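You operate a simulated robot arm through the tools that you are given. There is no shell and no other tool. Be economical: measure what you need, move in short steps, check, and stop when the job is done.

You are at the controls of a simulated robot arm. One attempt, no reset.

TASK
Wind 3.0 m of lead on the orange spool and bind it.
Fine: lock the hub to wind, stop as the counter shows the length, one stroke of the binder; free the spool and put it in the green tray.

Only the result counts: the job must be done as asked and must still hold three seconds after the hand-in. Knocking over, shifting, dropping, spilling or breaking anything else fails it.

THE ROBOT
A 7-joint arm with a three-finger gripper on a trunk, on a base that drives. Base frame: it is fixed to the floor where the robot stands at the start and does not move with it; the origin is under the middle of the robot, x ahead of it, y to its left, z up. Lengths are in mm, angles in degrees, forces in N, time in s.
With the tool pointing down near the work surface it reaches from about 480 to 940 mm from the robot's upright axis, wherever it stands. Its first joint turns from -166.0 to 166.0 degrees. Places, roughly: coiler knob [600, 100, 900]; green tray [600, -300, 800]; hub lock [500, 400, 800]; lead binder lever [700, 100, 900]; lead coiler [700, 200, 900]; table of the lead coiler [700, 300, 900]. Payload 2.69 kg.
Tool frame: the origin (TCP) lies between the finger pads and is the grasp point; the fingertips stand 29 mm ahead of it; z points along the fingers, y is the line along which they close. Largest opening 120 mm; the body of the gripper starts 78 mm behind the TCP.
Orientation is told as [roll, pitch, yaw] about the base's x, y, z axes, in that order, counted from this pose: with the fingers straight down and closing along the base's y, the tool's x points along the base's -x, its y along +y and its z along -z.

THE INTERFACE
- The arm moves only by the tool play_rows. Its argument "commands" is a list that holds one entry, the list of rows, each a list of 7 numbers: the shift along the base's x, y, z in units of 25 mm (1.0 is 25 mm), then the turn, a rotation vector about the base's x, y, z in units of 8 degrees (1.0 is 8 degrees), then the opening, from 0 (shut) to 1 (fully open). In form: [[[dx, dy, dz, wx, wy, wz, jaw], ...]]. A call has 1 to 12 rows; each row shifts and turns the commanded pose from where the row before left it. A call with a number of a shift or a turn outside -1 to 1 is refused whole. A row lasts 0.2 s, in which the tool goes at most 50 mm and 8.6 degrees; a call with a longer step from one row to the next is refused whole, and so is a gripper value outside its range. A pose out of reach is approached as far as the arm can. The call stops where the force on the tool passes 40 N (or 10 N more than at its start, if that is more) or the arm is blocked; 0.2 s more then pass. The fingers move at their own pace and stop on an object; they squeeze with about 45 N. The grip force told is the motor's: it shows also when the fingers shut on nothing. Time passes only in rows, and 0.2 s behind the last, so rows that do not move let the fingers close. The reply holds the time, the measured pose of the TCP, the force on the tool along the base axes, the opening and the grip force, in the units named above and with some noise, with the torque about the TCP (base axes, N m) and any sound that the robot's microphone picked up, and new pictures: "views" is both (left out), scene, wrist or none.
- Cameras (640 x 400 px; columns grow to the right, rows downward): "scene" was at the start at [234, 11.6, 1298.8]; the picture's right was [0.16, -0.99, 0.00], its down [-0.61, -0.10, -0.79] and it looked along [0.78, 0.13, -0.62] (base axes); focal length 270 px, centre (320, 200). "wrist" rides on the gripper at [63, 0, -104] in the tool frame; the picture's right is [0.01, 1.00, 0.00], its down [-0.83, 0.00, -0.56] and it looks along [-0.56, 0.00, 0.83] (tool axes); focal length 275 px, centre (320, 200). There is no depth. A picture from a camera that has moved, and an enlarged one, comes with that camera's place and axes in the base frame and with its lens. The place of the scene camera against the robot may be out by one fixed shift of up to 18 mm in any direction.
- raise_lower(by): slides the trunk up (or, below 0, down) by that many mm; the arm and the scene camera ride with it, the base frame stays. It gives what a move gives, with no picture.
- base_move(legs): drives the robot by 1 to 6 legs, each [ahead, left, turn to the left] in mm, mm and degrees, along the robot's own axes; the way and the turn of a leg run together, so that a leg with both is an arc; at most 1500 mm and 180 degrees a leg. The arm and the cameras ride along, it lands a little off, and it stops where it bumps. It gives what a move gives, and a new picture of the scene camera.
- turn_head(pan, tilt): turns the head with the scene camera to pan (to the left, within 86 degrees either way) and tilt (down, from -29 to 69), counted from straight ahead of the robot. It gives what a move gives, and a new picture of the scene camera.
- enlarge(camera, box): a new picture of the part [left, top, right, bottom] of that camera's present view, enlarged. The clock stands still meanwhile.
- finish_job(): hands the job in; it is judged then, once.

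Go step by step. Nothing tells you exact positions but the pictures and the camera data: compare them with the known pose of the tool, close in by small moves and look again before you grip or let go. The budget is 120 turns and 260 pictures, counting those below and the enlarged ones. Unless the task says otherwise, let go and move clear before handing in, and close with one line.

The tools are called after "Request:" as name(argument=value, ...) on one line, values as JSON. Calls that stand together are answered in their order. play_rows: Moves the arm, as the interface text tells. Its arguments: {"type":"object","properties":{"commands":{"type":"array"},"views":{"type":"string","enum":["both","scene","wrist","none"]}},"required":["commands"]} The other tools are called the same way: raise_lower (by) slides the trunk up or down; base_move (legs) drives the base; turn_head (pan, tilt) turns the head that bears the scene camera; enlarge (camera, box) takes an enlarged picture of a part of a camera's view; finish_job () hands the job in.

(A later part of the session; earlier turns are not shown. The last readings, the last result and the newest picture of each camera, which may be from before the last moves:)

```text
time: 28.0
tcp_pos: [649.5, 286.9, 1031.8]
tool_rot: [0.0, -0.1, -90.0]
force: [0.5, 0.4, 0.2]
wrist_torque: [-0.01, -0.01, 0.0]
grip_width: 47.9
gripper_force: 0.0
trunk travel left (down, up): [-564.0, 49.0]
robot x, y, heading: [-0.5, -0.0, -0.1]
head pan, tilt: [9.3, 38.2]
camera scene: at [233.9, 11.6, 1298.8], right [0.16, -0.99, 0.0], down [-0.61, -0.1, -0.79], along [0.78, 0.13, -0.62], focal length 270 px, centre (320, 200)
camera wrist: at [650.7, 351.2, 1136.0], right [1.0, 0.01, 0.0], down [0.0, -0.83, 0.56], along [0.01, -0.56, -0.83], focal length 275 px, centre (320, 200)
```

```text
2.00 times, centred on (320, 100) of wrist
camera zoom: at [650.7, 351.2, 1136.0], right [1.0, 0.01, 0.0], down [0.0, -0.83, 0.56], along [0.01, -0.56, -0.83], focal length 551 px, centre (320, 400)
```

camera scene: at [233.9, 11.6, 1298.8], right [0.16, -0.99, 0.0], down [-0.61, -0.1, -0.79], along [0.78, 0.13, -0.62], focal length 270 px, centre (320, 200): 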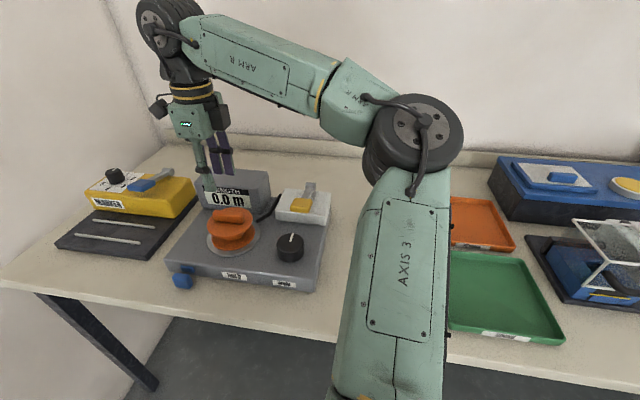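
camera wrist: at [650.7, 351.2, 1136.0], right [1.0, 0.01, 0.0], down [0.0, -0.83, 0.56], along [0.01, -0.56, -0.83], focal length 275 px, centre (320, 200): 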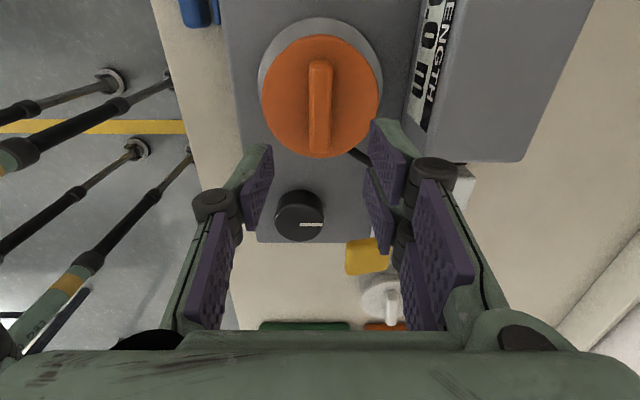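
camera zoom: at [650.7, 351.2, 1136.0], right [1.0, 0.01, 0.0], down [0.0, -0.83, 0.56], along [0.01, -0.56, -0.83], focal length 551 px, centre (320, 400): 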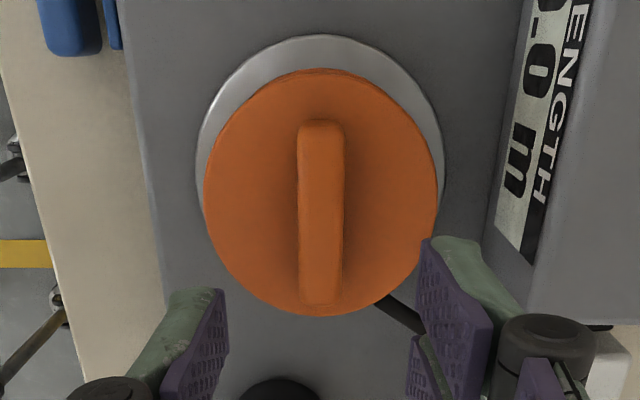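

The spool is seated and centred. Now the hub lock: I'll bring the hand back to zero yaw near the blue handle, to grip it and feel which way it moves.

Request:
play_rows(commands=[[[-0.5, 0.24, 0, 0, 0, 0.9375, 0.7], [-0.5, 0.24, 0, 0, 0, 0.9375, 0.7], [-0.5, 0.24, 0, 0, 0, 0.9375, 0.7], [-0.5, 0.24, 0, 0, 0, 0.9375, 0.7], [-0.5, 0.24, 0, 0, 0, 0.9375, 0.7], [-0.5, 0.24, 0, 0, 0, 0.9375, 0.7], [-0.5, 0.24, -0.4, 0, 0, 0.9375, 0.7], [-0.5, 0.24, -0.4, 0, 0, 0.9375, 0.7], [-0.5, 0.24, -0.5, 0, 0, 0.9375, 0.7], [-0.5, 0.24, -0.5, 0, 0, 0.9375, 0.7], [-0.5, 0.24, -0.5, 0, 0, 0.9375, 0.7], [-0.2, 0.24, -0.5, 0, 0, 0.9375, 0.7]]])

Request:
enlarge(camera="wrist", box=[240, 80, 400, 200])

```text
time: 30.6
tcp_pos: [508.6, 359.4, 962.3]
tool_rot: [0.2, 0.0, 0.1]
force: [0.5, 0.0, -0.4]
wrist_torque: [0.02, -0.06, -0.02]
grip_width: 84.0
gripper_force: 0.0
trunk travel left (down, up): [-564.0, 49.0]
robot x, y, heading: [1.2, 3.7, -0.1]
head pan, tilt: [9.3, 38.2]
camera scene: at [234.1, 11.7, 1298.8], right [0.16, -0.99, 0.0], down [-0.61, -0.1, -0.79], along [0.78, 0.13, -0.62], focal length 270 px, centre (320, 200)
camera wrist: at [446.6, 359.1, 1065.9], right [-0.01, 1.0, 0.0], down [0.83, 0.0, 0.56], along [0.56, 0.01, -0.83], focal length 275 px, centre (320, 200)
```

scene: 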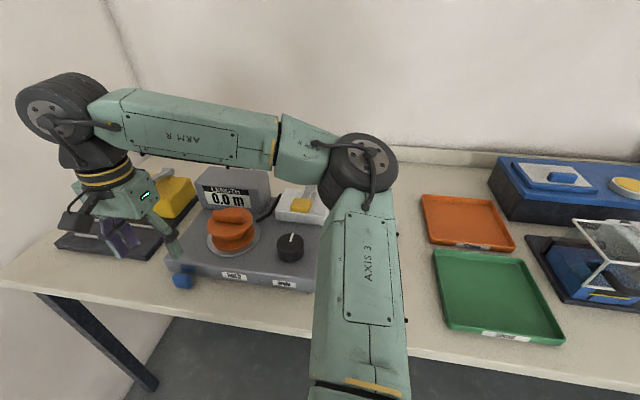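
wrist: 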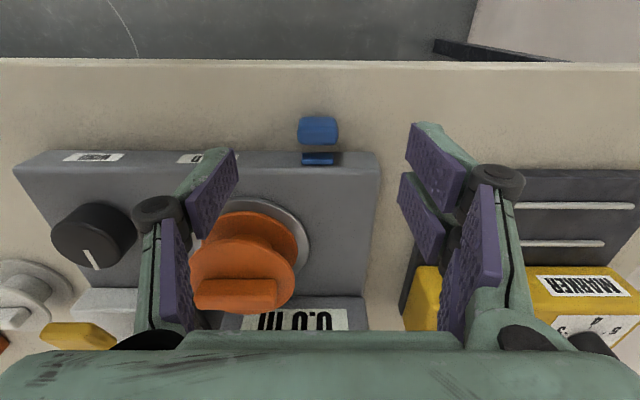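

```text
3.33 times, centred on (320, 140) of wrist
camera zoom: at [446.6, 359.1, 1065.9], right [-0.01, 1.0, 0.0], down [0.83, 0.0, 0.56], along [0.56, 0.01, -0.83], focal length 918 px, centre (320, 400)
```

zoom: 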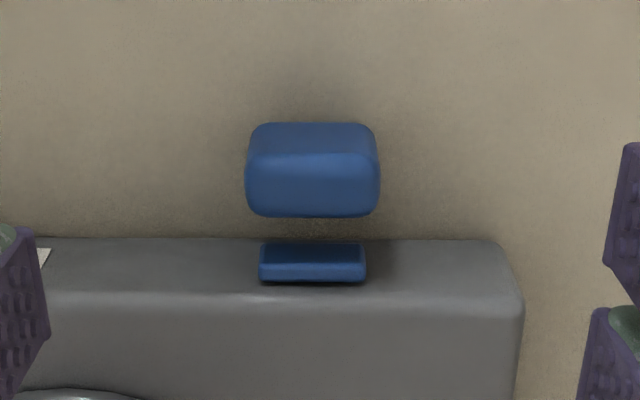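

The handle sits free in front of the face at about (536, 359, 815). I'll come down around it with the fingers on either side.

Request:
play_rows(commands=[[[0.55, 0, 0, 0, 0, 0, 0.6], [0.55, 0, -0.6, 0, 0, 0, 0.6], [0, 0, -0.9, 0, 0, 0, 0.6], [0, 0, -0.9, 0, 0, 0, 0.6], [0, 0, -0.9, 0, 0, 0, 0.6], [0, 0, -0.9, 0, 0, 0, 0.6], [0, 0, -0.8, 0, 0, 0, 0.6]]])

Request:
enlarge(camera="scene", box=[130, 180, 290, 300])

```text
time: 32.2
tcp_pos: [537.1, 360.2, 835.5]
tool_rot: [0.0, 0.0, -0.1]
force: [0.0, -0.4, 0.2]
wrist_torque: [0.01, 0.05, -0.02]
grip_width: 71.9
gripper_force: 0.1
trunk travel left (down, up): [-564.0, 49.0]
robot x, y, heading: [-2.3, 1.6, 0.1]
head pan, tilt: [9.3, 38.2]
camera scene: at [234.1, 11.6, 1298.8], right [0.16, -0.99, 0.0], down [-0.61, -0.1, -0.79], along [0.78, 0.13, -0.62], focal length 270 px, centre (320, 200)
camera wrist: at [475.4, 359.6, 939.6], right [0.0, 1.0, 0.0], down [0.83, 0.0, 0.56], along [0.56, 0.0, -0.83], focal length 275 px, centre (320, 200)
```

scene: 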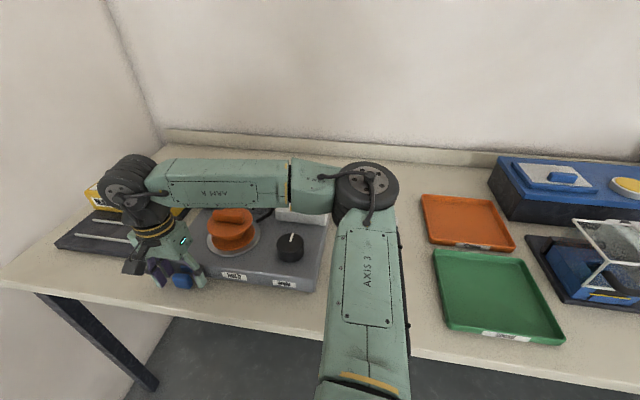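
wrist: 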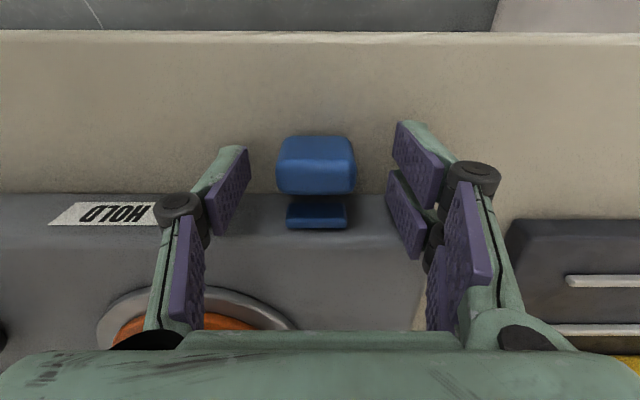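

```text
3.33 times, centred on (210, 240) of scene
camera zoom: at [234.1, 11.6, 1298.8], right [0.16, -0.99, 0.0], down [-0.61, -0.1, -0.79], along [0.78, 0.13, -0.62], focal length 899 px, centre (687, 67)
```

zoom: 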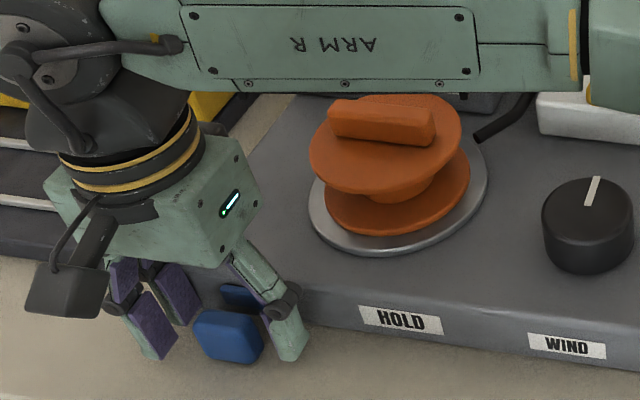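

The handle is between the fingers, so I'll close on it gently.

Request:
play_rows(commands=[[[0, -0.05, -0.1, 0, 0, 0, 0.2], [0, 0, 0, 0, 0, 0, 0.2], [0, 0, 0, 0, 0, 0, 0.2], [0, 0, 0, 0, 0, 0, 0.2]]], views="wrist")

```text
time: 33.2
tcp_pos: [537.1, 356.5, 833.1]
tool_rot: [0.1, 0.2, 0.0]
force: [-1.7, -10.4, 1.0]
wrist_torque: [-0.34, -0.12, -0.05]
grip_width: 35.7
gripper_force: 33.2
trunk travel left (down, up): [-564.0, 49.0]
robot x, y, heading: [-2.4, 1.4, -0.1]
head pan, tilt: [9.3, 38.2]
camera wrist: at [474.8, 358.1, 936.8], right [0.0, 1.0, 0.0], down [0.83, 0.0, 0.56], along [0.56, 0.0, -0.83], focal length 275 px, centre (320, 200)
```

wrist: 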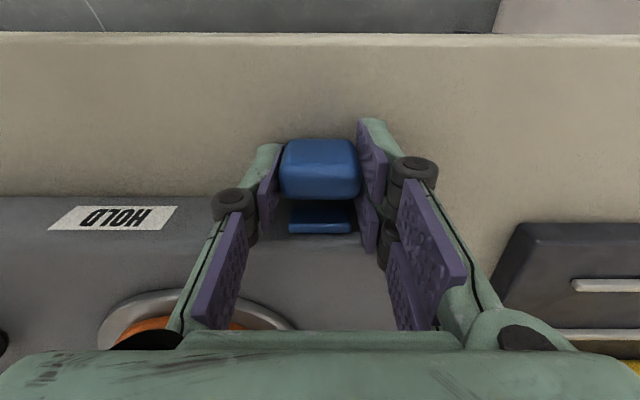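

The handle is gripped and shows stiffness in y. I'll test a push toward the machine in small steps.

Request:
play_rows(commands=[[[0.15, 0, 0, 0, 0, 0, 0.2], [0.15, 0, 0, 0, 0, 0, 0.2], [0.15, 0, 0, 0, 0, 0, 0.2]]], views="wrist")

```text
time: 34.0
tcp_pos: [538.2, 357.0, 832.8]
tool_rot: [-0.2, 0.6, 0.5]
force: [-5.6, -2.8, 1.3]
wrist_torque: [-0.05, -0.85, -0.36]
grip_width: 35.7
gripper_force: 44.8
trunk travel left (down, up): [-564.0, 49.0]
robot x, y, heading: [-1.5, 0.5, -0.3]
head pan, tilt: [9.3, 38.2]
stopped in row 3: the force on the tool passed its limit at 47 N (the readings are from after the stop); the commanded pose is now the measured one
camera wrist: at [478.3, 357.8, 937.9], right [-0.01, 1.0, 0.0], down [0.84, 0.01, 0.55], along [0.55, 0.01, -0.84], focal length 275 px, centre (320, 200)
```

wrist: 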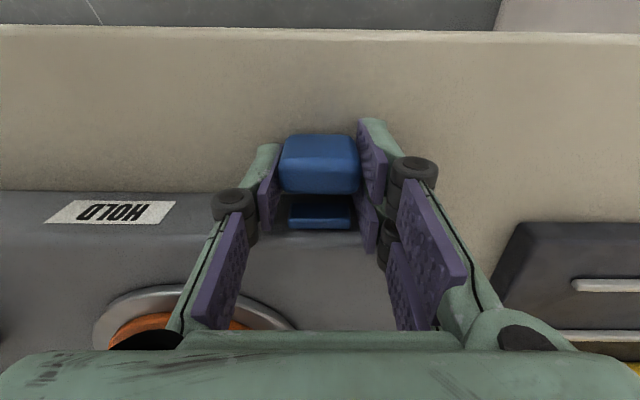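

It is stiff inward. I'll try a sideways slide toward the HOLD label (-y).

Request:
play_rows(commands=[[[0, -0.15, 0, 0, 0, 0, 0.2], [0, -0.15, 0, 0, 0, 0, 0.2], [0, -0.15, 0, 0, 0, 0, 0.2]]], views="wrist")

```text
time: 34.8
tcp_pos: [537.8, 347.5, 832.8]
tool_rot: [0.0, 0.6, 0.6]
force: [-4.6, 4.6, 7.7]
wrist_torque: [0.35, -0.19, 0.01]
grip_width: 35.9
gripper_force: 45.1
trunk travel left (down, up): [-564.0, 49.0]
robot x, y, heading: [-2.0, -0.7, -0.2]
head pan, tilt: [9.3, 38.2]
camera wrist: at [478.3, 346.5, 937.8], right [-0.01, 1.0, 0.0], down [0.84, 0.01, 0.55], along [0.55, 0.01, -0.84], focal length 275 px, centre (320, 200)
```

wrist: 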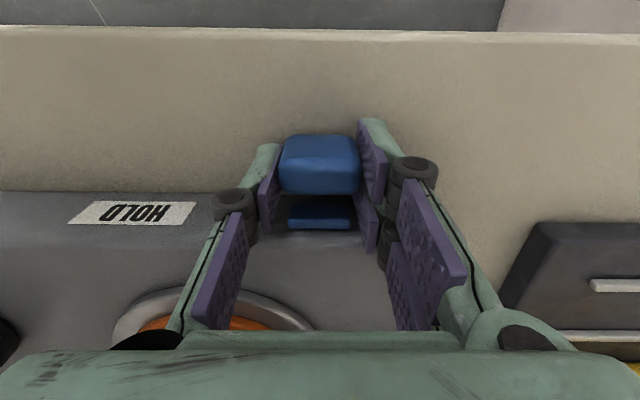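

It slides toward HOLD with little force. I'll continue until it stops or clicks.

Request:
play_rows(commands=[[[0, -0.2, 0, 0, 0, 0, 0.2], [0, -0.2, 0, 0, 0, 0, 0.2], [0, -0.2, 0, 0, 0, 0, 0.2], [0, -0.2, 0, 0, 0, 0, 0.2], [0, -0.2, 0, 0, 0, 0, 0.2], [0, -0.2, 0, 0, 0, 0, 0.2]]], views="wrist")

```text
time: 36.1
tcp_pos: [539.8, 314.5, 833.8]
tool_rot: [-0.1, 0.6, 0.4]
force: [-10.2, 0.1, 6.2]
wrist_torque: [0.16, 0.17, -0.95]
grip_width: 35.8
gripper_force: 44.5
trunk travel left (down, up): [-564.0, 49.0]
robot x, y, heading: [0.2, 2.4, -0.2]
head pan, tilt: [9.3, 38.2]
camera wrist: at [478.2, 315.6, 937.8], right [-0.01, 1.0, 0.0], down [0.84, 0.01, 0.55], along [0.55, 0.01, -0.84], focal length 275 px, centre (320, 200)
```

wrist: 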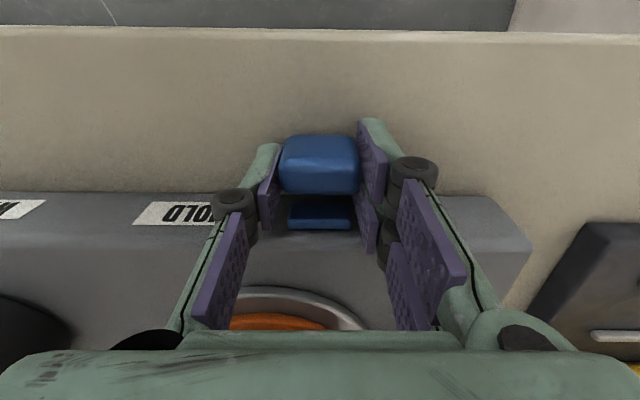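

Still sliding freely; I'll continue.

Request:
play_rows(commands=[[[0, -0.2, 0, 0, 0, 0, 0.2], [0, -0.2, 0, 0, 0, 0, 0.2], [0, -0.2, 0, 0, 0, 0, 0.2], [0, -0.2, 0, 0, 0, 0, 0.2], [0, -0.2, 0, 0, 0, 0, 0.2], [0, -0.2, 0, 0, 0, 0, 0.2]]])

```text
time: 36.9
tcp_pos: [538.5, 312.4, 834.1]
tool_rot: [1.2, 0.7, 0.6]
force: [-2.3, 6.3, -4.4]
wrist_torque: [0.62, -0.33, -0.76]
grip_width: 36.0
gripper_force: 45.1
trunk travel left (down, up): [-564.0, 49.0]
robot x, y, heading: [-2.0, -1.0, 0.3]
head pan, tilt: [9.3, 38.2]
stopped in row 3: the force on the tool passed its limit at 44 N (the readings are from after the stop); the commanded pose is now the measured one
camera scene: at [233.8, 13.1, 1298.4], right [0.17, -0.99, 0.0], down [-0.61, -0.1, -0.79], along [0.77, 0.13, -0.62], focal length 270 px, centre (320, 200)
camera wrist: at [478.1, 310.1, 937.5], right [-0.02, 1.0, 0.02], down [0.84, 0.0, 0.55], along [0.55, 0.02, -0.84], focal length 275 px, centre (320, 200)
```

scene: 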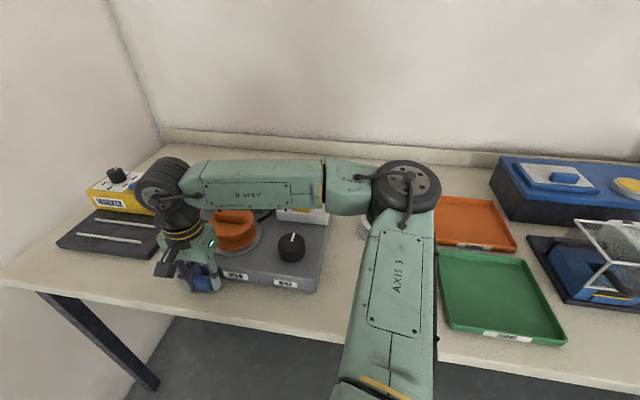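
wrist: 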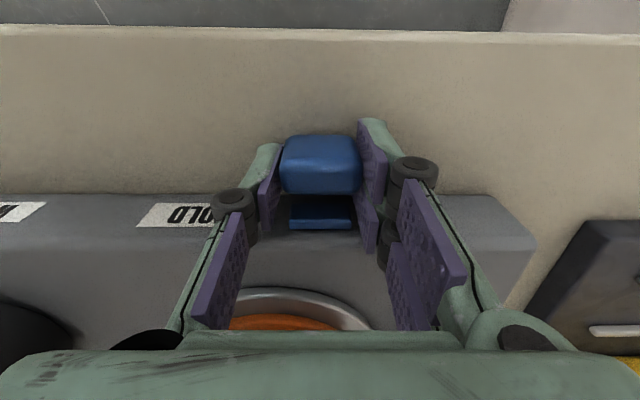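

It reached an end stop after about 45 mm of travel. I'll release, lift clear and inspect.

Request:
play_rows(commands=[[[0, 0, 0, 0, 0, 0, 0.5], [0, 0, 0, 0, 0, 0, 0.5], [0, 0, 0, 0, 0, 0, 0.5], [0, 0, 0.6, 0, 0, 0, 0.5], [0, 0, 1, 0, 0, 0, 0.5], [-0.3, 0, 1, 0, 0, 0, 0.5], [-0.4, 0, 1, 0, 0, 0, 0.5], [-0.4, 0, 1, 0, 0, 0, 0.5], [-0.4, 0, 1, 0, 0, 0, 0.5], [-0.2, -0.5, 1, 0, 0, 0, 0.5], [0, -0.8, 1, 0, 0, 0, 0.5], [0, -0.8, 0.5, 0, 0, 0, 0.5]]])

Request:
enlarge(camera="wrist", box=[120, 80, 440, 290])

Request:
enlarge(camera="scene", box=[150, 160, 350, 300])

```text
time: 39.5
tcp_pos: [495.5, 256.8, 1037.6]
tool_rot: [0.9, 0.6, 0.6]
force: [0.9, 0.3, -0.5]
wrist_torque: [0.01, 0.0, -0.01]
grip_width: 59.9
gripper_force: 0.0
trunk travel left (down, up): [-564.0, 49.0]
robot x, y, heading: [0.7, -0.5, 0.2]
head pan, tilt: [9.3, 38.2]
camera scene: at [233.5, 12.6, 1298.8], right [0.17, -0.99, 0.0], down [-0.61, -0.1, -0.79], along [0.77, 0.13, -0.62], focal length 270 px, centre (320, 200)
camera wrist: at [434.7, 255.1, 1141.5], right [-0.02, 1.0, 0.02], down [0.84, 0.0, 0.55], along [0.55, 0.02, -0.84], focal length 275 px, centre (320, 200)
```

scene: 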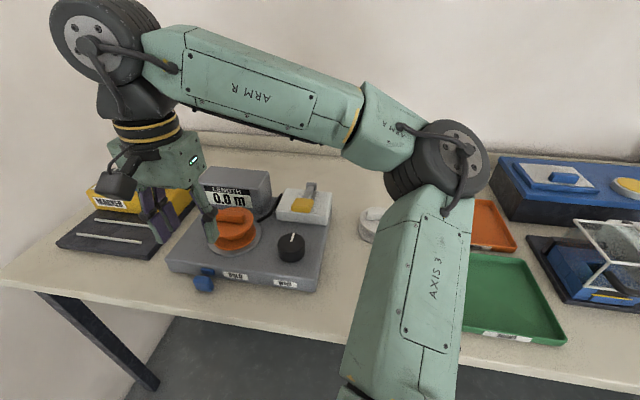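
wrist: 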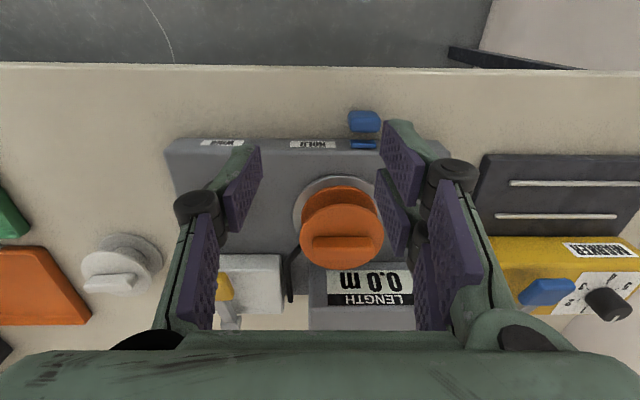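

```text
1.90 times, centred on (280, 185) of wrist
camera zoom: at [434.7, 255.1, 1141.5], right [-0.02, 1.0, 0.02], down [0.84, 0.0, 0.55], along [0.55, 0.02, -0.84], focal length 524 px, centre (396, 229)
```

zoom: 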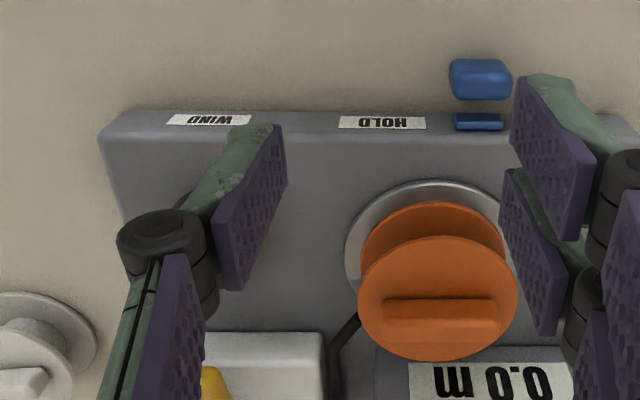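

```text
2.86 times, centred on (250, 230) of scene
camera zoom: at [233.5, 12.6, 1298.8], right [0.17, -0.99, 0.0], down [-0.61, -0.1, -0.79], along [0.77, 0.13, -0.62], focal length 771 px, centre (520, 114)
```

zoom: 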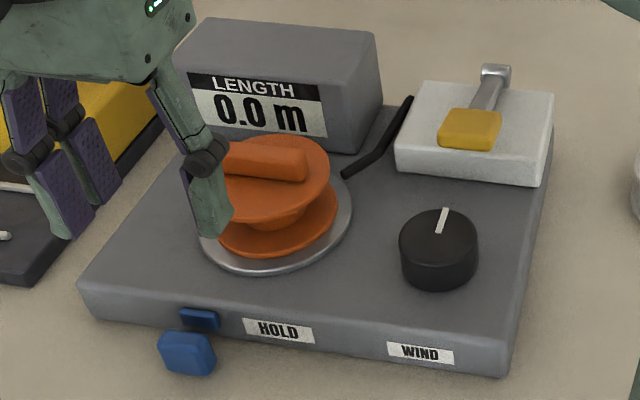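

The slider is now beside HOLD and the spool has not moved. Next is the knob: I'll move to a viewpoint over it and remove the small residual tilt.

Request:
play_rows(commands=[[[0.4, -0.8, 0, -0.11, -0.07, -0.07, 0.7], [0.5, -0.9, 0, 0, 0, 0, 0.7], [0.5, -0.9, -0.5, 0, 0, 0, 0.7], [0.6, -0.9, -0.5, 0, 0, 0, 0.7], [0.6, -0.93, -0.5, 0, 0, 0, 0.7]]])

Request:
enlarge(camera="wrist", box=[220, 60, 420, 200])

```text
time: 40.7
tcp_pos: [562.6, 145.6, 996.8]
tool_rot: [0.2, 0.0, 0.1]
force: [0.3, -0.1, -0.4]
wrist_torque: [0.01, 0.01, -0.01]
grip_width: 84.0
gripper_force: 0.0
trunk travel left (down, up): [-564.0, 49.0]
robot x, y, heading: [0.9, 1.3, 0.4]
head pan, tilt: [9.3, 38.2]
camera scene: at [233.6, 12.6, 1298.8], right [0.17, -0.99, 0.0], down [-0.61, -0.1, -0.79], along [0.77, 0.13, -0.62], focal length 270 px, centre (320, 200)
camera wrist: at [499.7, 145.7, 1100.8], right [-0.01, 1.0, 0.0], down [0.83, 0.0, 0.56], along [0.56, 0.0, -0.83], focal length 275 px, centre (320, 200)
```

scene: 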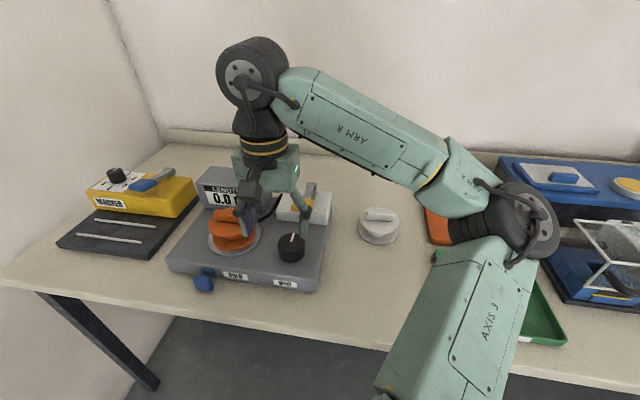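
wrist: 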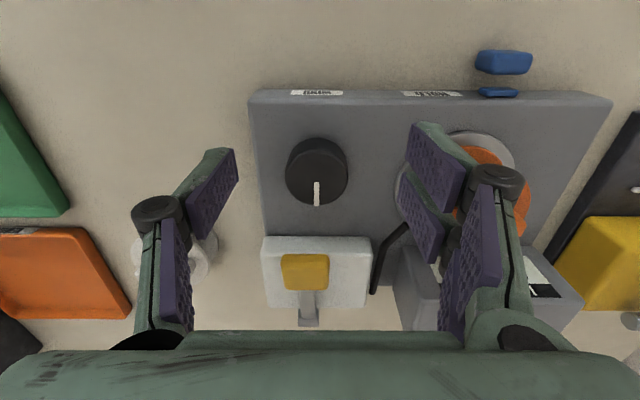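

```text
2.86 times, centred on (320, 130) of wrist
camera zoom: at [499.7, 145.7, 1100.8], right [-0.01, 1.0, 0.0], down [0.83, 0.0, 0.56], along [0.56, 0.0, -0.83], focal length 786 px, centre (320, 400)
```

zoom: 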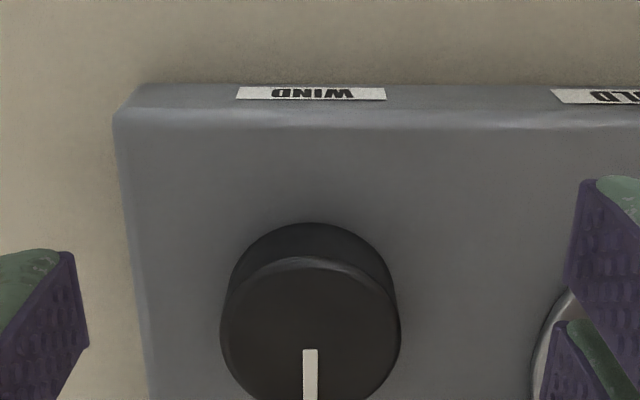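

The knob is about 60 mm across, centred at about (630, 143) with its top near 870. I'll centre over it and lower to 925.

Request:
play_rows(commands=[[[0.9, -0.04, -0.5, 0, 0, 0, 0.8], [0.9, -0.03, -0.8, 0, 0, 0, 0.8], [0.9, -0.03, -0.8, 0, 0, 0, 0.8], [0, 0, -0.8, 0, 0, 0, 0.8]]])

Request:
enlarge(camera="scene", box=[200, 170, 340, 290])

```text
time: 41.7
tcp_pos: [629.7, 145.5, 926.2]
tool_rot: [0.0, 0.0, 0.1]
force: [0.4, -0.1, 0.1]
wrist_torque: [0.01, 0.0, 0.02]
grip_width: 96.2
gripper_force: 0.2
trunk travel left (down, up): [-564.0, 49.0]
robot x, y, heading: [-3.0, 0.7, -0.1]
head pan, tilt: [9.3, 38.2]
camera scene: at [233.6, 12.7, 1298.8], right [0.17, -0.99, 0.0], down [-0.61, -0.1, -0.79], along [0.77, 0.13, -0.62], focal length 270 px, centre (320, 200)
camera wrist: at [568.6, 145.5, 1029.8], right [-0.01, 1.0, 0.0], down [0.83, 0.0, 0.56], along [0.56, 0.0, -0.83], focal length 275 px, centre (320, 200)
```

scene: 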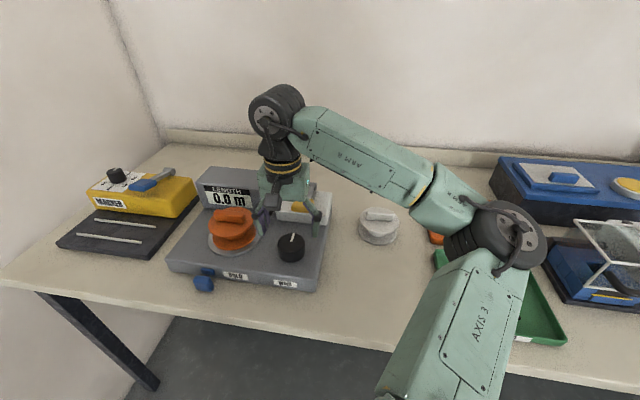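
wrist: 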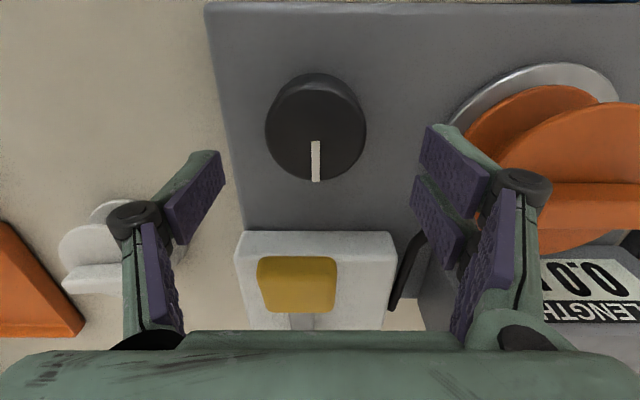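

```text
3.33 times, centred on (270, 230) of scene
camera zoom: at [233.6, 12.7, 1298.8], right [0.17, -0.99, 0.0], down [-0.61, -0.1, -0.79], along [0.77, 0.13, -0.62], focal length 899 px, centre (487, 100)
```

zoom: 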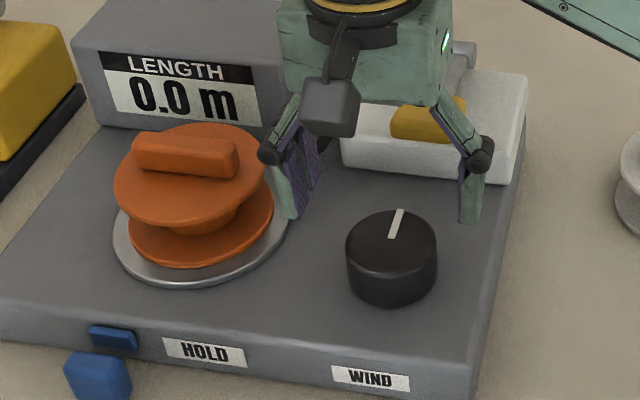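

The knob centre works out at about (626, 143), with its top near 876. I'll lower the fingers around it.

Request:
play_rows(commands=[[[-0.15, -0.09, -0.5, 0, 0, 0, 0.75], [0, 0, -0.5, 0, 0, 0, 0.75], [0, 0, -0.4, 0, 0, 0, 0.75], [0, 0, 0, 0, 0, 0, 0.75]]])

Request:
enlarge(camera="scene", box=[200, 170, 340, 290])

```text
time: 42.7
tcp_pos: [625.2, 142.7, 891.6]
tool_rot: [0.1, 0.0, 0.1]
force: [0.6, -0.7, 0.1]
wrist_torque: [0.01, 0.0, 0.01]
grip_width: 90.0
gripper_force: 0.1
trunk travel left (down, up): [-564.0, 49.0]
robot x, y, heading: [1.3, -1.9, -0.0]
head pan, tilt: [9.3, 38.2]
camera scene: at [233.5, 12.7, 1298.8], right [0.17, -0.99, 0.0], down [-0.61, -0.1, -0.79], along [0.77, 0.13, -0.62], focal length 270 px, centre (320, 200)
camera wrist: at [563.0, 142.3, 994.7], right [-0.01, 1.0, 0.0], down [0.83, 0.0, 0.56], along [0.56, 0.0, -0.83], focal length 275 px, centre (320, 200)
```

scene: 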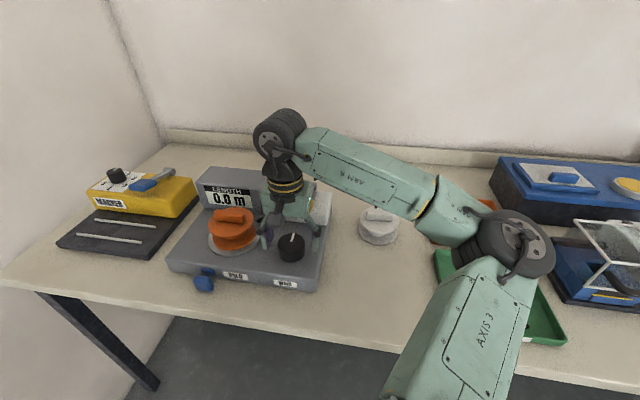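
wrist: 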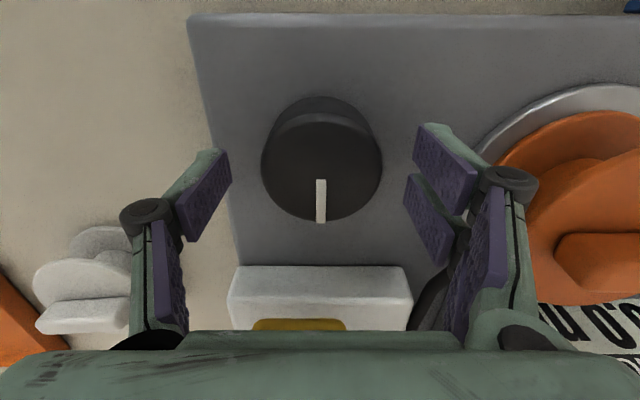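

```text
3.33 times, centred on (270, 230) of scene
camera zoom: at [233.5, 12.7, 1298.8], right [0.17, -0.99, 0.0], down [-0.61, -0.1, -0.79], along [0.77, 0.13, -0.62], focal length 899 px, centre (487, 100)
```

zoom: 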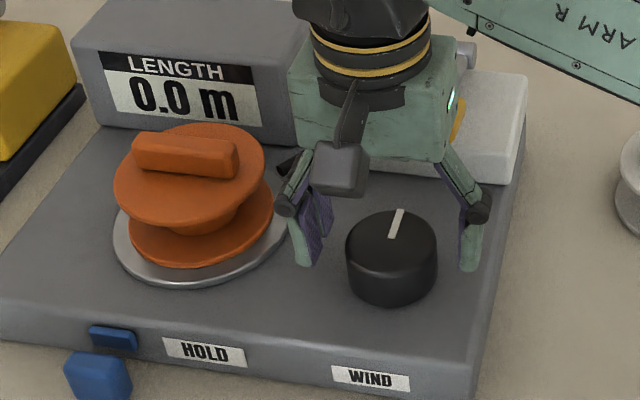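

The knob is centred between the fingers. I'll drop 4 mm more and close on it.

Request:
play_rows(commands=[[[0, 0, -0.16, 0, 0, 0, 0.75], [0, 0, 0, 0, 0, 0, 0.4], [0, 0, 0, 0, 0, 0, 0.4], [0, 0, 0, 0, 0, 0, 0.4]]])

Request:
enlarge(camera="scene", box=[200, 170, 340, 290])

```text
time: 43.7
tcp_pos: [625.0, 142.4, 887.5]
tool_rot: [0.2, 0.1, 0.1]
force: [1.1, 2.7, -0.2]
wrist_torque: [0.22, -0.11, 0.05]
grip_width: 58.8
gripper_force: 24.6
trunk travel left (down, up): [-564.0, 49.0]
robot x, y, heading: [-0.2, 4.6, -0.1]
head pan, tilt: [9.3, 38.2]
camera scene: at [233.6, 13.0, 1298.7], right [0.17, -0.99, 0.0], down [-0.61, -0.1, -0.79], along [0.77, 0.13, -0.62], focal length 270 px, centre (320, 200)
camera wrist: at [563.4, 142.5, 990.8], right [-0.01, 1.0, 0.0], down [0.83, 0.0, 0.56], along [0.56, 0.0, -0.83], focal length 275 px, centre (320, 200)
```

scene: 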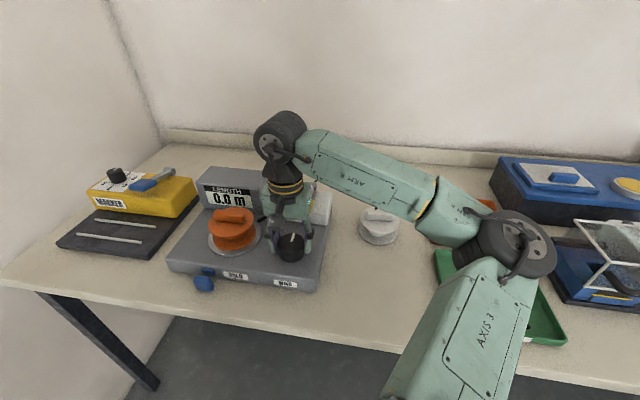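
wrist: 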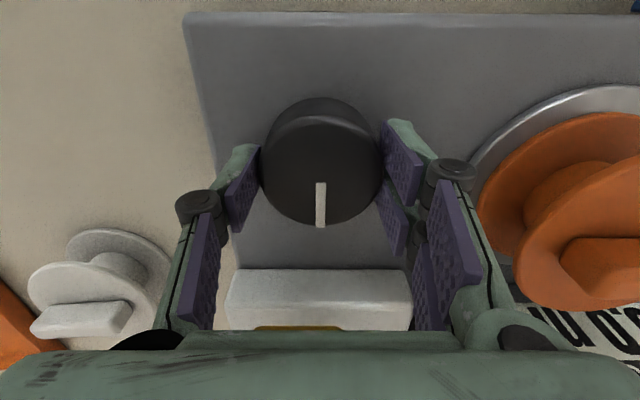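

```text
3.33 times, centred on (270, 230) of scene
camera zoom: at [233.6, 13.0, 1298.7], right [0.17, -0.99, 0.0], down [-0.61, -0.1, -0.79], along [0.77, 0.13, -0.62], focal length 899 px, centre (487, 100)
```

zoom: 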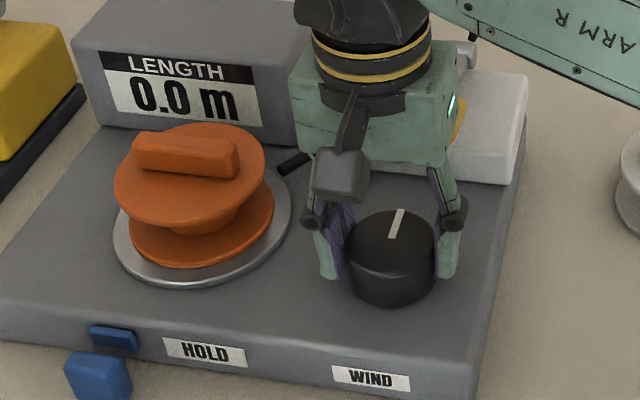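

The knob is gripped and the counter is visible. I'll test a small 8° clockwise turn and watch the counter.

Request:
play_rows(commands=[[[0, 0, 0, 0, 0, -0.5, 0.4], [0, 0, 0, 0, 0, -0.5, 0.4]]])

Request:
enlarge(camera="scene", box=[200, 170, 340, 290])

```text
time: 44.3
tcp_pos: [624.3, 143.4, 887.7]
tool_rot: [0.1, 0.1, -7.9]
force: [-1.3, 2.9, 3.1]
wrist_torque: [0.11, -0.33, 0.06]
grip_width: 58.3
gripper_force: 45.6
trunk travel left (down, up): [-564.0, 49.0]
robot x, y, heading: [-2.9, -2.5, 0.3]
head pan, tilt: [9.3, 38.2]
camera scene: at [233.2, 12.9, 1298.9], right [0.17, -0.99, 0.0], down [-0.61, -0.1, -0.79], along [0.77, 0.13, -0.62], focal length 270 px, centre (320, 200)
camera wrist: at [563.9, 151.4, 990.8], right [0.13, 0.99, 0.0], down [0.82, -0.11, 0.56], along [0.55, -0.07, -0.83], focal length 275 px, centre (320, 200)
```

scene: 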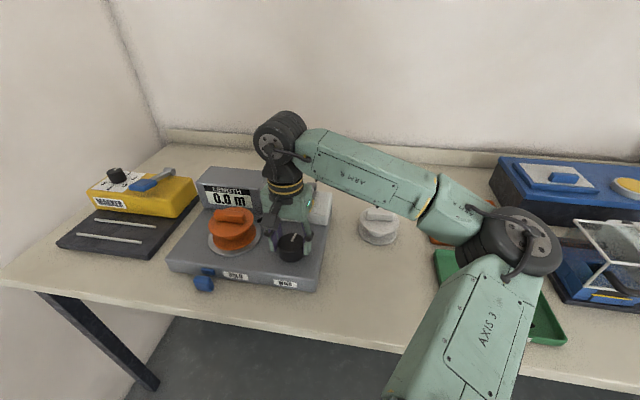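
wrist: 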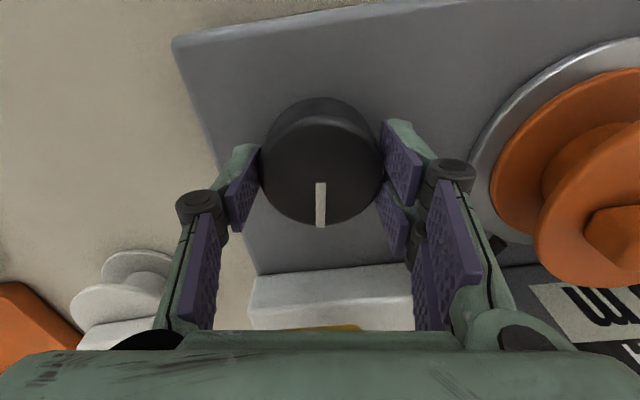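

```text
3.33 times, centred on (270, 230) of scene
camera zoom: at [233.2, 12.9, 1298.9], right [0.17, -0.99, 0.0], down [-0.61, -0.1, -0.79], along [0.77, 0.13, -0.62], focal length 899 px, centre (487, 100)
```

zoom: 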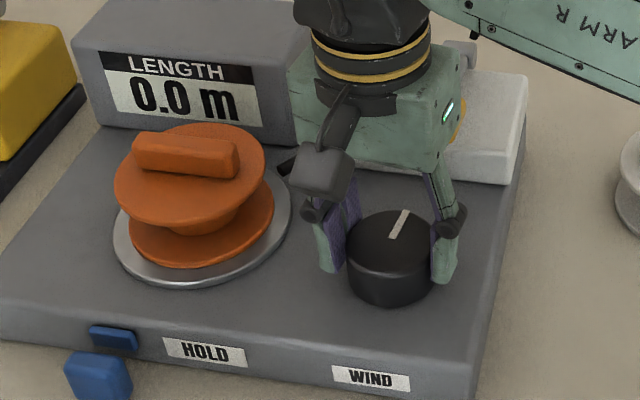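

The knob follows freely and the counter still shows 0.0. I'll turn it 24° more.

Request:
play_rows(commands=[[[0, 0, 0, 0, 0, -0.75, 0.4], [0, 0, 0, 0, 0, -0.75, 0.4], [0, 0, 0, 0, 0, -0.75, 0.4], [0, 0, 0, 0, 0, -0.75, 0.4]]], views="wrist")

Request:
enlarge(camera="scene", box=[200, 170, 340, 290])

```text
time: 45.3
tcp_pos: [624.6, 143.5, 887.7]
tool_rot: [0.0, 0.0, -32.0]
force: [-6.1, -4.9, -1.7]
wrist_torque: [0.45, -0.1, 0.01]
grip_width: 58.8
gripper_force: 44.8
trunk travel left (down, up): [-564.0, 49.0]
robot x, y, heading: [0.3, 2.6, 0.1]
head pan, tilt: [9.3, 38.2]
camera wrist: at [572.9, 176.7, 990.8], right [0.53, 0.85, 0.0], down [0.71, -0.44, 0.56], along [0.47, -0.29, -0.83], focal length 275 px, centre (320, 200)
```

wrist: 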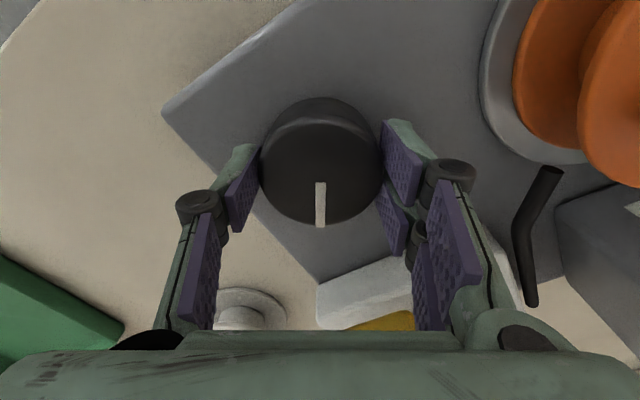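

```text
3.33 times, centred on (270, 230) of scene
camera zoom: at [233.2, 12.3, 1298.8], right [0.16, -0.99, 0.0], down [-0.61, -0.1, -0.79], along [0.77, 0.13, -0.62], focal length 899 px, centre (487, 100)
```

zoom: 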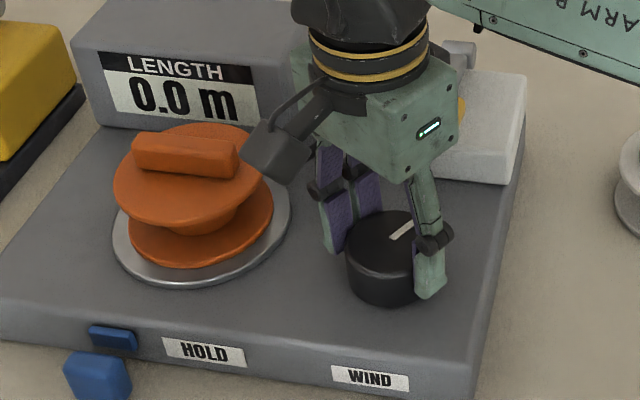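

Still 0.0 at 32°. I'll turn another 24°.

Request:
play_rows(commands=[[[0, 0, 0, 0, 0, -0.75, 0.4], [0, 0, 0, 0, 0, -0.75, 0.4], [0, 0, 0, 0, 0, -0.75, 0.4], [0, 0, 0, 0, 0, -0.75, 0.4]]], views="none")

Request:
enlarge(camera="scene", box=[200, 170, 340, 290])

```text
time: 46.3
tcp_pos: [624.8, 142.4, 887.5]
tool_rot: [-0.2, 0.0, -56.0]
force: [-11.6, -4.3, -1.8]
wrist_torque: [0.0, 0.61, 0.02]
grip_width: 58.4
gripper_force: 45.8
trunk travel left (down, up): [-564.0, 49.0]
robot x, y, heading: [-1.2, -2.9, -0.0]
head pan, tilt: [9.3, 38.2]
```

```text
3.33 times, centred on (270, 230) of scene
camera zoom: at [232.9, 12.5, 1298.9], right [0.17, -0.99, 0.0], down [-0.61, -0.1, -0.79], along [0.78, 0.13, -0.62], focal length 899 px, centre (487, 100)
```

zoom: 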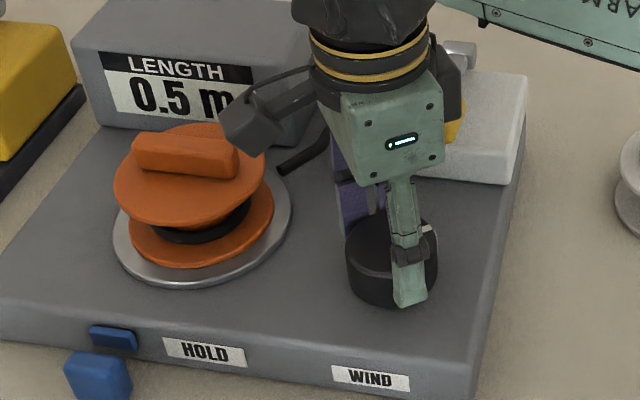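

Winding has begun at 0.5 m. I'll hold still for one row to see whether it runs by time or by angle.

Request:
play_rows(commands=[[[0, 0, 0, 0, 0, 0, 0.4]]], views="none")

Request:
enlarge(camera="scene", box=[200, 170, 340, 290])

```text
time: 46.7
tcp_pos: [624.4, 143.3, 886.2]
tool_rot: [0.0, 0.0, -56.0]
force: [-13.6, -4.9, -1.2]
wrist_torque: [0.06, 0.76, -0.06]
grip_width: 58.7
gripper_force: 45.0
trunk travel left (down, up): [-564.0, 49.0]
robot x, y, heading: [-2.1, 0.5, 0.3]
head pan, tilt: [9.3, 38.2]
```

```text
3.33 times, centred on (270, 230) of scene
camera zoom: at [232.8, 12.4, 1298.9], right [0.17, -0.99, 0.0], down [-0.61, -0.1, -0.79], along [0.78, 0.13, -0.62], focal length 899 px, centre (487, 100)
```

zoom: 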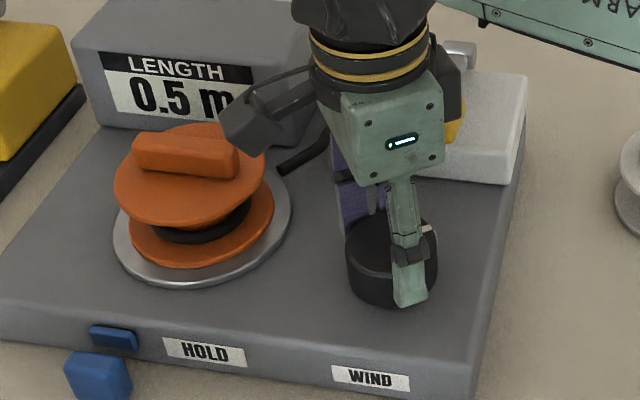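

It holds at 0.5, so it follows the angle. I'll turn 8° more.

Request:
play_rows(commands=[[[0, 0, 0, 0, 0, -0.5, 0.4], [0, 0, 0, 0, 0, -0.5, 0.4]]], views="none")

Request:
enlarge(camera="scene", box=[200, 170, 340, 290])

```text
time: 47.3
tcp_pos: [625.2, 142.8, 887.2]
tool_rot: [0.1, 0.0, -64.0]
force: [-8.7, -4.4, -6.1]
wrist_torque: [-0.34, 0.53, 0.04]
grip_width: 59.0
gripper_force: 45.1
trunk travel left (down, up): [-564.0, 49.0]
robot x, y, heading: [-0.2, -0.8, 0.2]
head pan, tilt: [9.3, 38.2]
```

```text
3.33 times, centred on (270, 230) of scene
camera zoom: at [233.4, 12.6, 1298.7], right [0.17, -0.99, 0.0], down [-0.61, -0.1, -0.79], along [0.77, 0.13, -0.62], focal length 899 px, centre (487, 100)
```

zoom: 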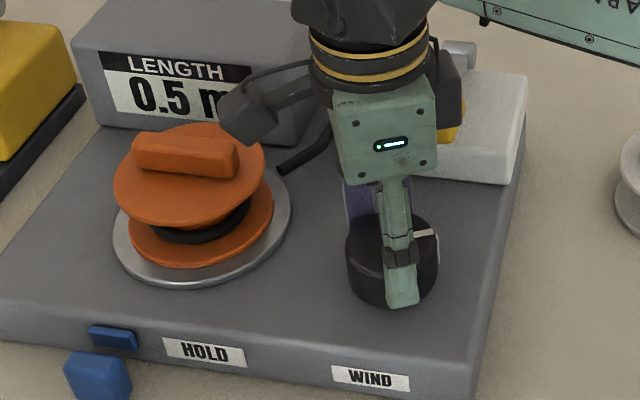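

Still 0.5, so it seems to step in clicks, perhaps one per 45°. I'll turn 28° more.

Request:
play_rows(commands=[[[0, 0, 0, 0, 0, -0.75, 0.4], [0, 0, 0, 0, 0, -0.75, 0.4], [0, 0, 0, 0, 0, -0.75, 0.4], [0, 0, 0, 0, 0, -0.75, 0.4], [0, 0, 0, 0, 0, -0.5, 0.4]]], views="wrist")

Request:
enlarge(camera="scene", box=[200, 170, 340, 290])

```text
time: 48.5
tcp_pos: [625.4, 143.5, 886.9]
tool_rot: [0.0, 0.0, -92.1]
force: [-2.2, 0.7, -10.0]
wrist_torque: [-0.6, 0.05, 0.02]
grip_width: 58.6
gripper_force: 44.7
trunk travel left (down, up): [-564.0, 49.0]
robot x, y, heading: [3.7, 1.8, 0.5]
head pan, tilt: [9.3, 38.2]
camera wrist: at [628.6, 207.0, 990.9], right [1.0, -0.03, 0.0], down [-0.03, -0.83, 0.56], along [-0.02, -0.56, -0.83], focal length 275 px, centre (320, 200)
```

wrist: 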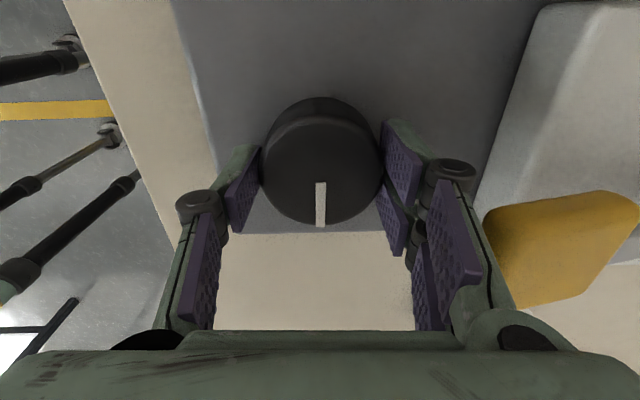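

```text
3.33 times, centred on (270, 230) of scene
camera zoom: at [234.2, 13.2, 1298.6], right [0.17, -0.99, 0.0], down [-0.61, -0.1, -0.79], along [0.77, 0.13, -0.62], focal length 899 px, centre (487, 100)
```

zoom: 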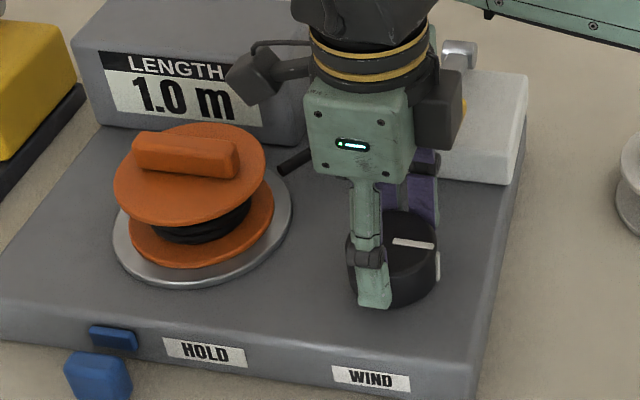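

The counter reads 1.0, so each 45° gives 0.5 m. To stay in a safe yaw range I'll open, swing back to yaw 0 and regrip.

Request:
play_rows(commands=[[[0, 0, 0, 0, 0, 0, 0.75], [0, 0, 0, 0, 0, 0, 0.75], [0, 0, 0, 0, 0, 0, 0.75], [0, 0, 0.4, 0, 0, 0, 0.75], [0, 0, 0.6, 0, 0, 0, 0.75]]], views="none")

Request:
play_rows(commands=[[[0, 0, 0, 0, 0, 0.96, 0.75], [0, 0, 0, 0, 0, 0.96, 0.75], [0, 0, 0, 0, 0, 0.96, 0.75], [0, 0, 0, 0, 0, 0.96, 0.75], [0, 0, 0, 0, 0, 0.96, 0.75], [0, 0, 0, 0, 0, 0.96, 0.75], [0, 0, 0, 0, 0, 0.96, 0.75], [0, 0, 0, 0, 0, 0.96, 0.75], [0, 0, 0, 0, 0, 0.96, 0.75], [0, 0, 0, 0, 0, 0.96, 0.75], [0, 0, 0, 0, 0, 0.96, 0.75], [0, 0, 0, 0, 0, 0.96, 0.75]]], views="wrist")

Request:
enlarge(camera="scene", box=[200, 170, 340, 290])

```text
time: 49.7
tcp_pos: [623.5, 145.5, 914.4]
tool_rot: [0.0, 0.1, -91.7]
force: [-20.7, 5.1, -4.4]
wrist_torque: [-0.03, 0.02, 0.35]
grip_width: 76.5
gripper_force: 0.0
trunk travel left (down, up): [-564.0, 49.0]
robot x, y, heading: [0.3, -0.3, 0.2]
head pan, tilt: [9.3, 38.2]
```

```text
time: 52.3
tcp_pos: [625.7, 142.5, 912.2]
tool_rot: [0.0, 0.0, 0.3]
force: [-0.3, 0.0, 0.3]
wrist_torque: [0.01, 0.02, 0.02]
grip_width: 90.1
gripper_force: 0.2
trunk travel left (down, up): [-564.0, 49.0]
robot x, y, heading: [-0.5, 1.6, 0.4]
head pan, tilt: [9.3, 38.2]
camera wrist: at [564.1, 143.0, 1015.9], right [-0.01, 1.0, 0.0], down [0.83, 0.01, 0.56], along [0.56, 0.01, -0.83], focal length 275 px, centre (320, 200)
```

wrist: 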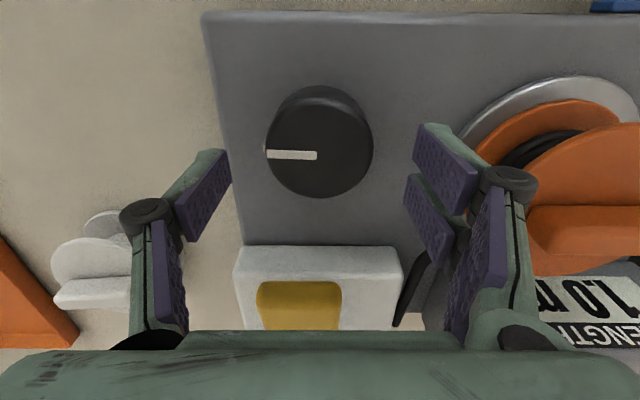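

```text
3.33 times, centred on (270, 230) of scene
camera zoom: at [233.5, 12.7, 1298.8], right [0.17, -0.99, 0.0], down [-0.61, -0.1, -0.79], along [0.77, 0.13, -0.62], focal length 899 px, centre (487, 100)
```

zoom: 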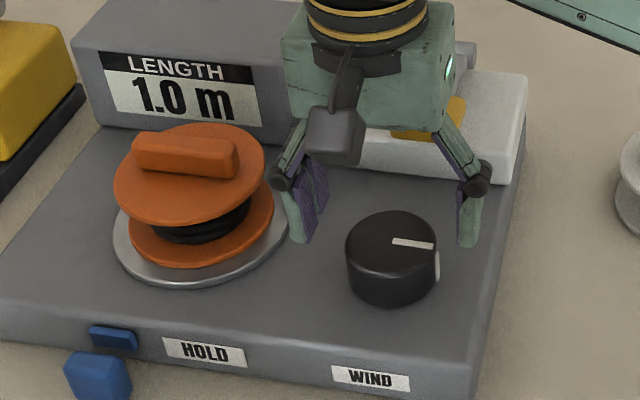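

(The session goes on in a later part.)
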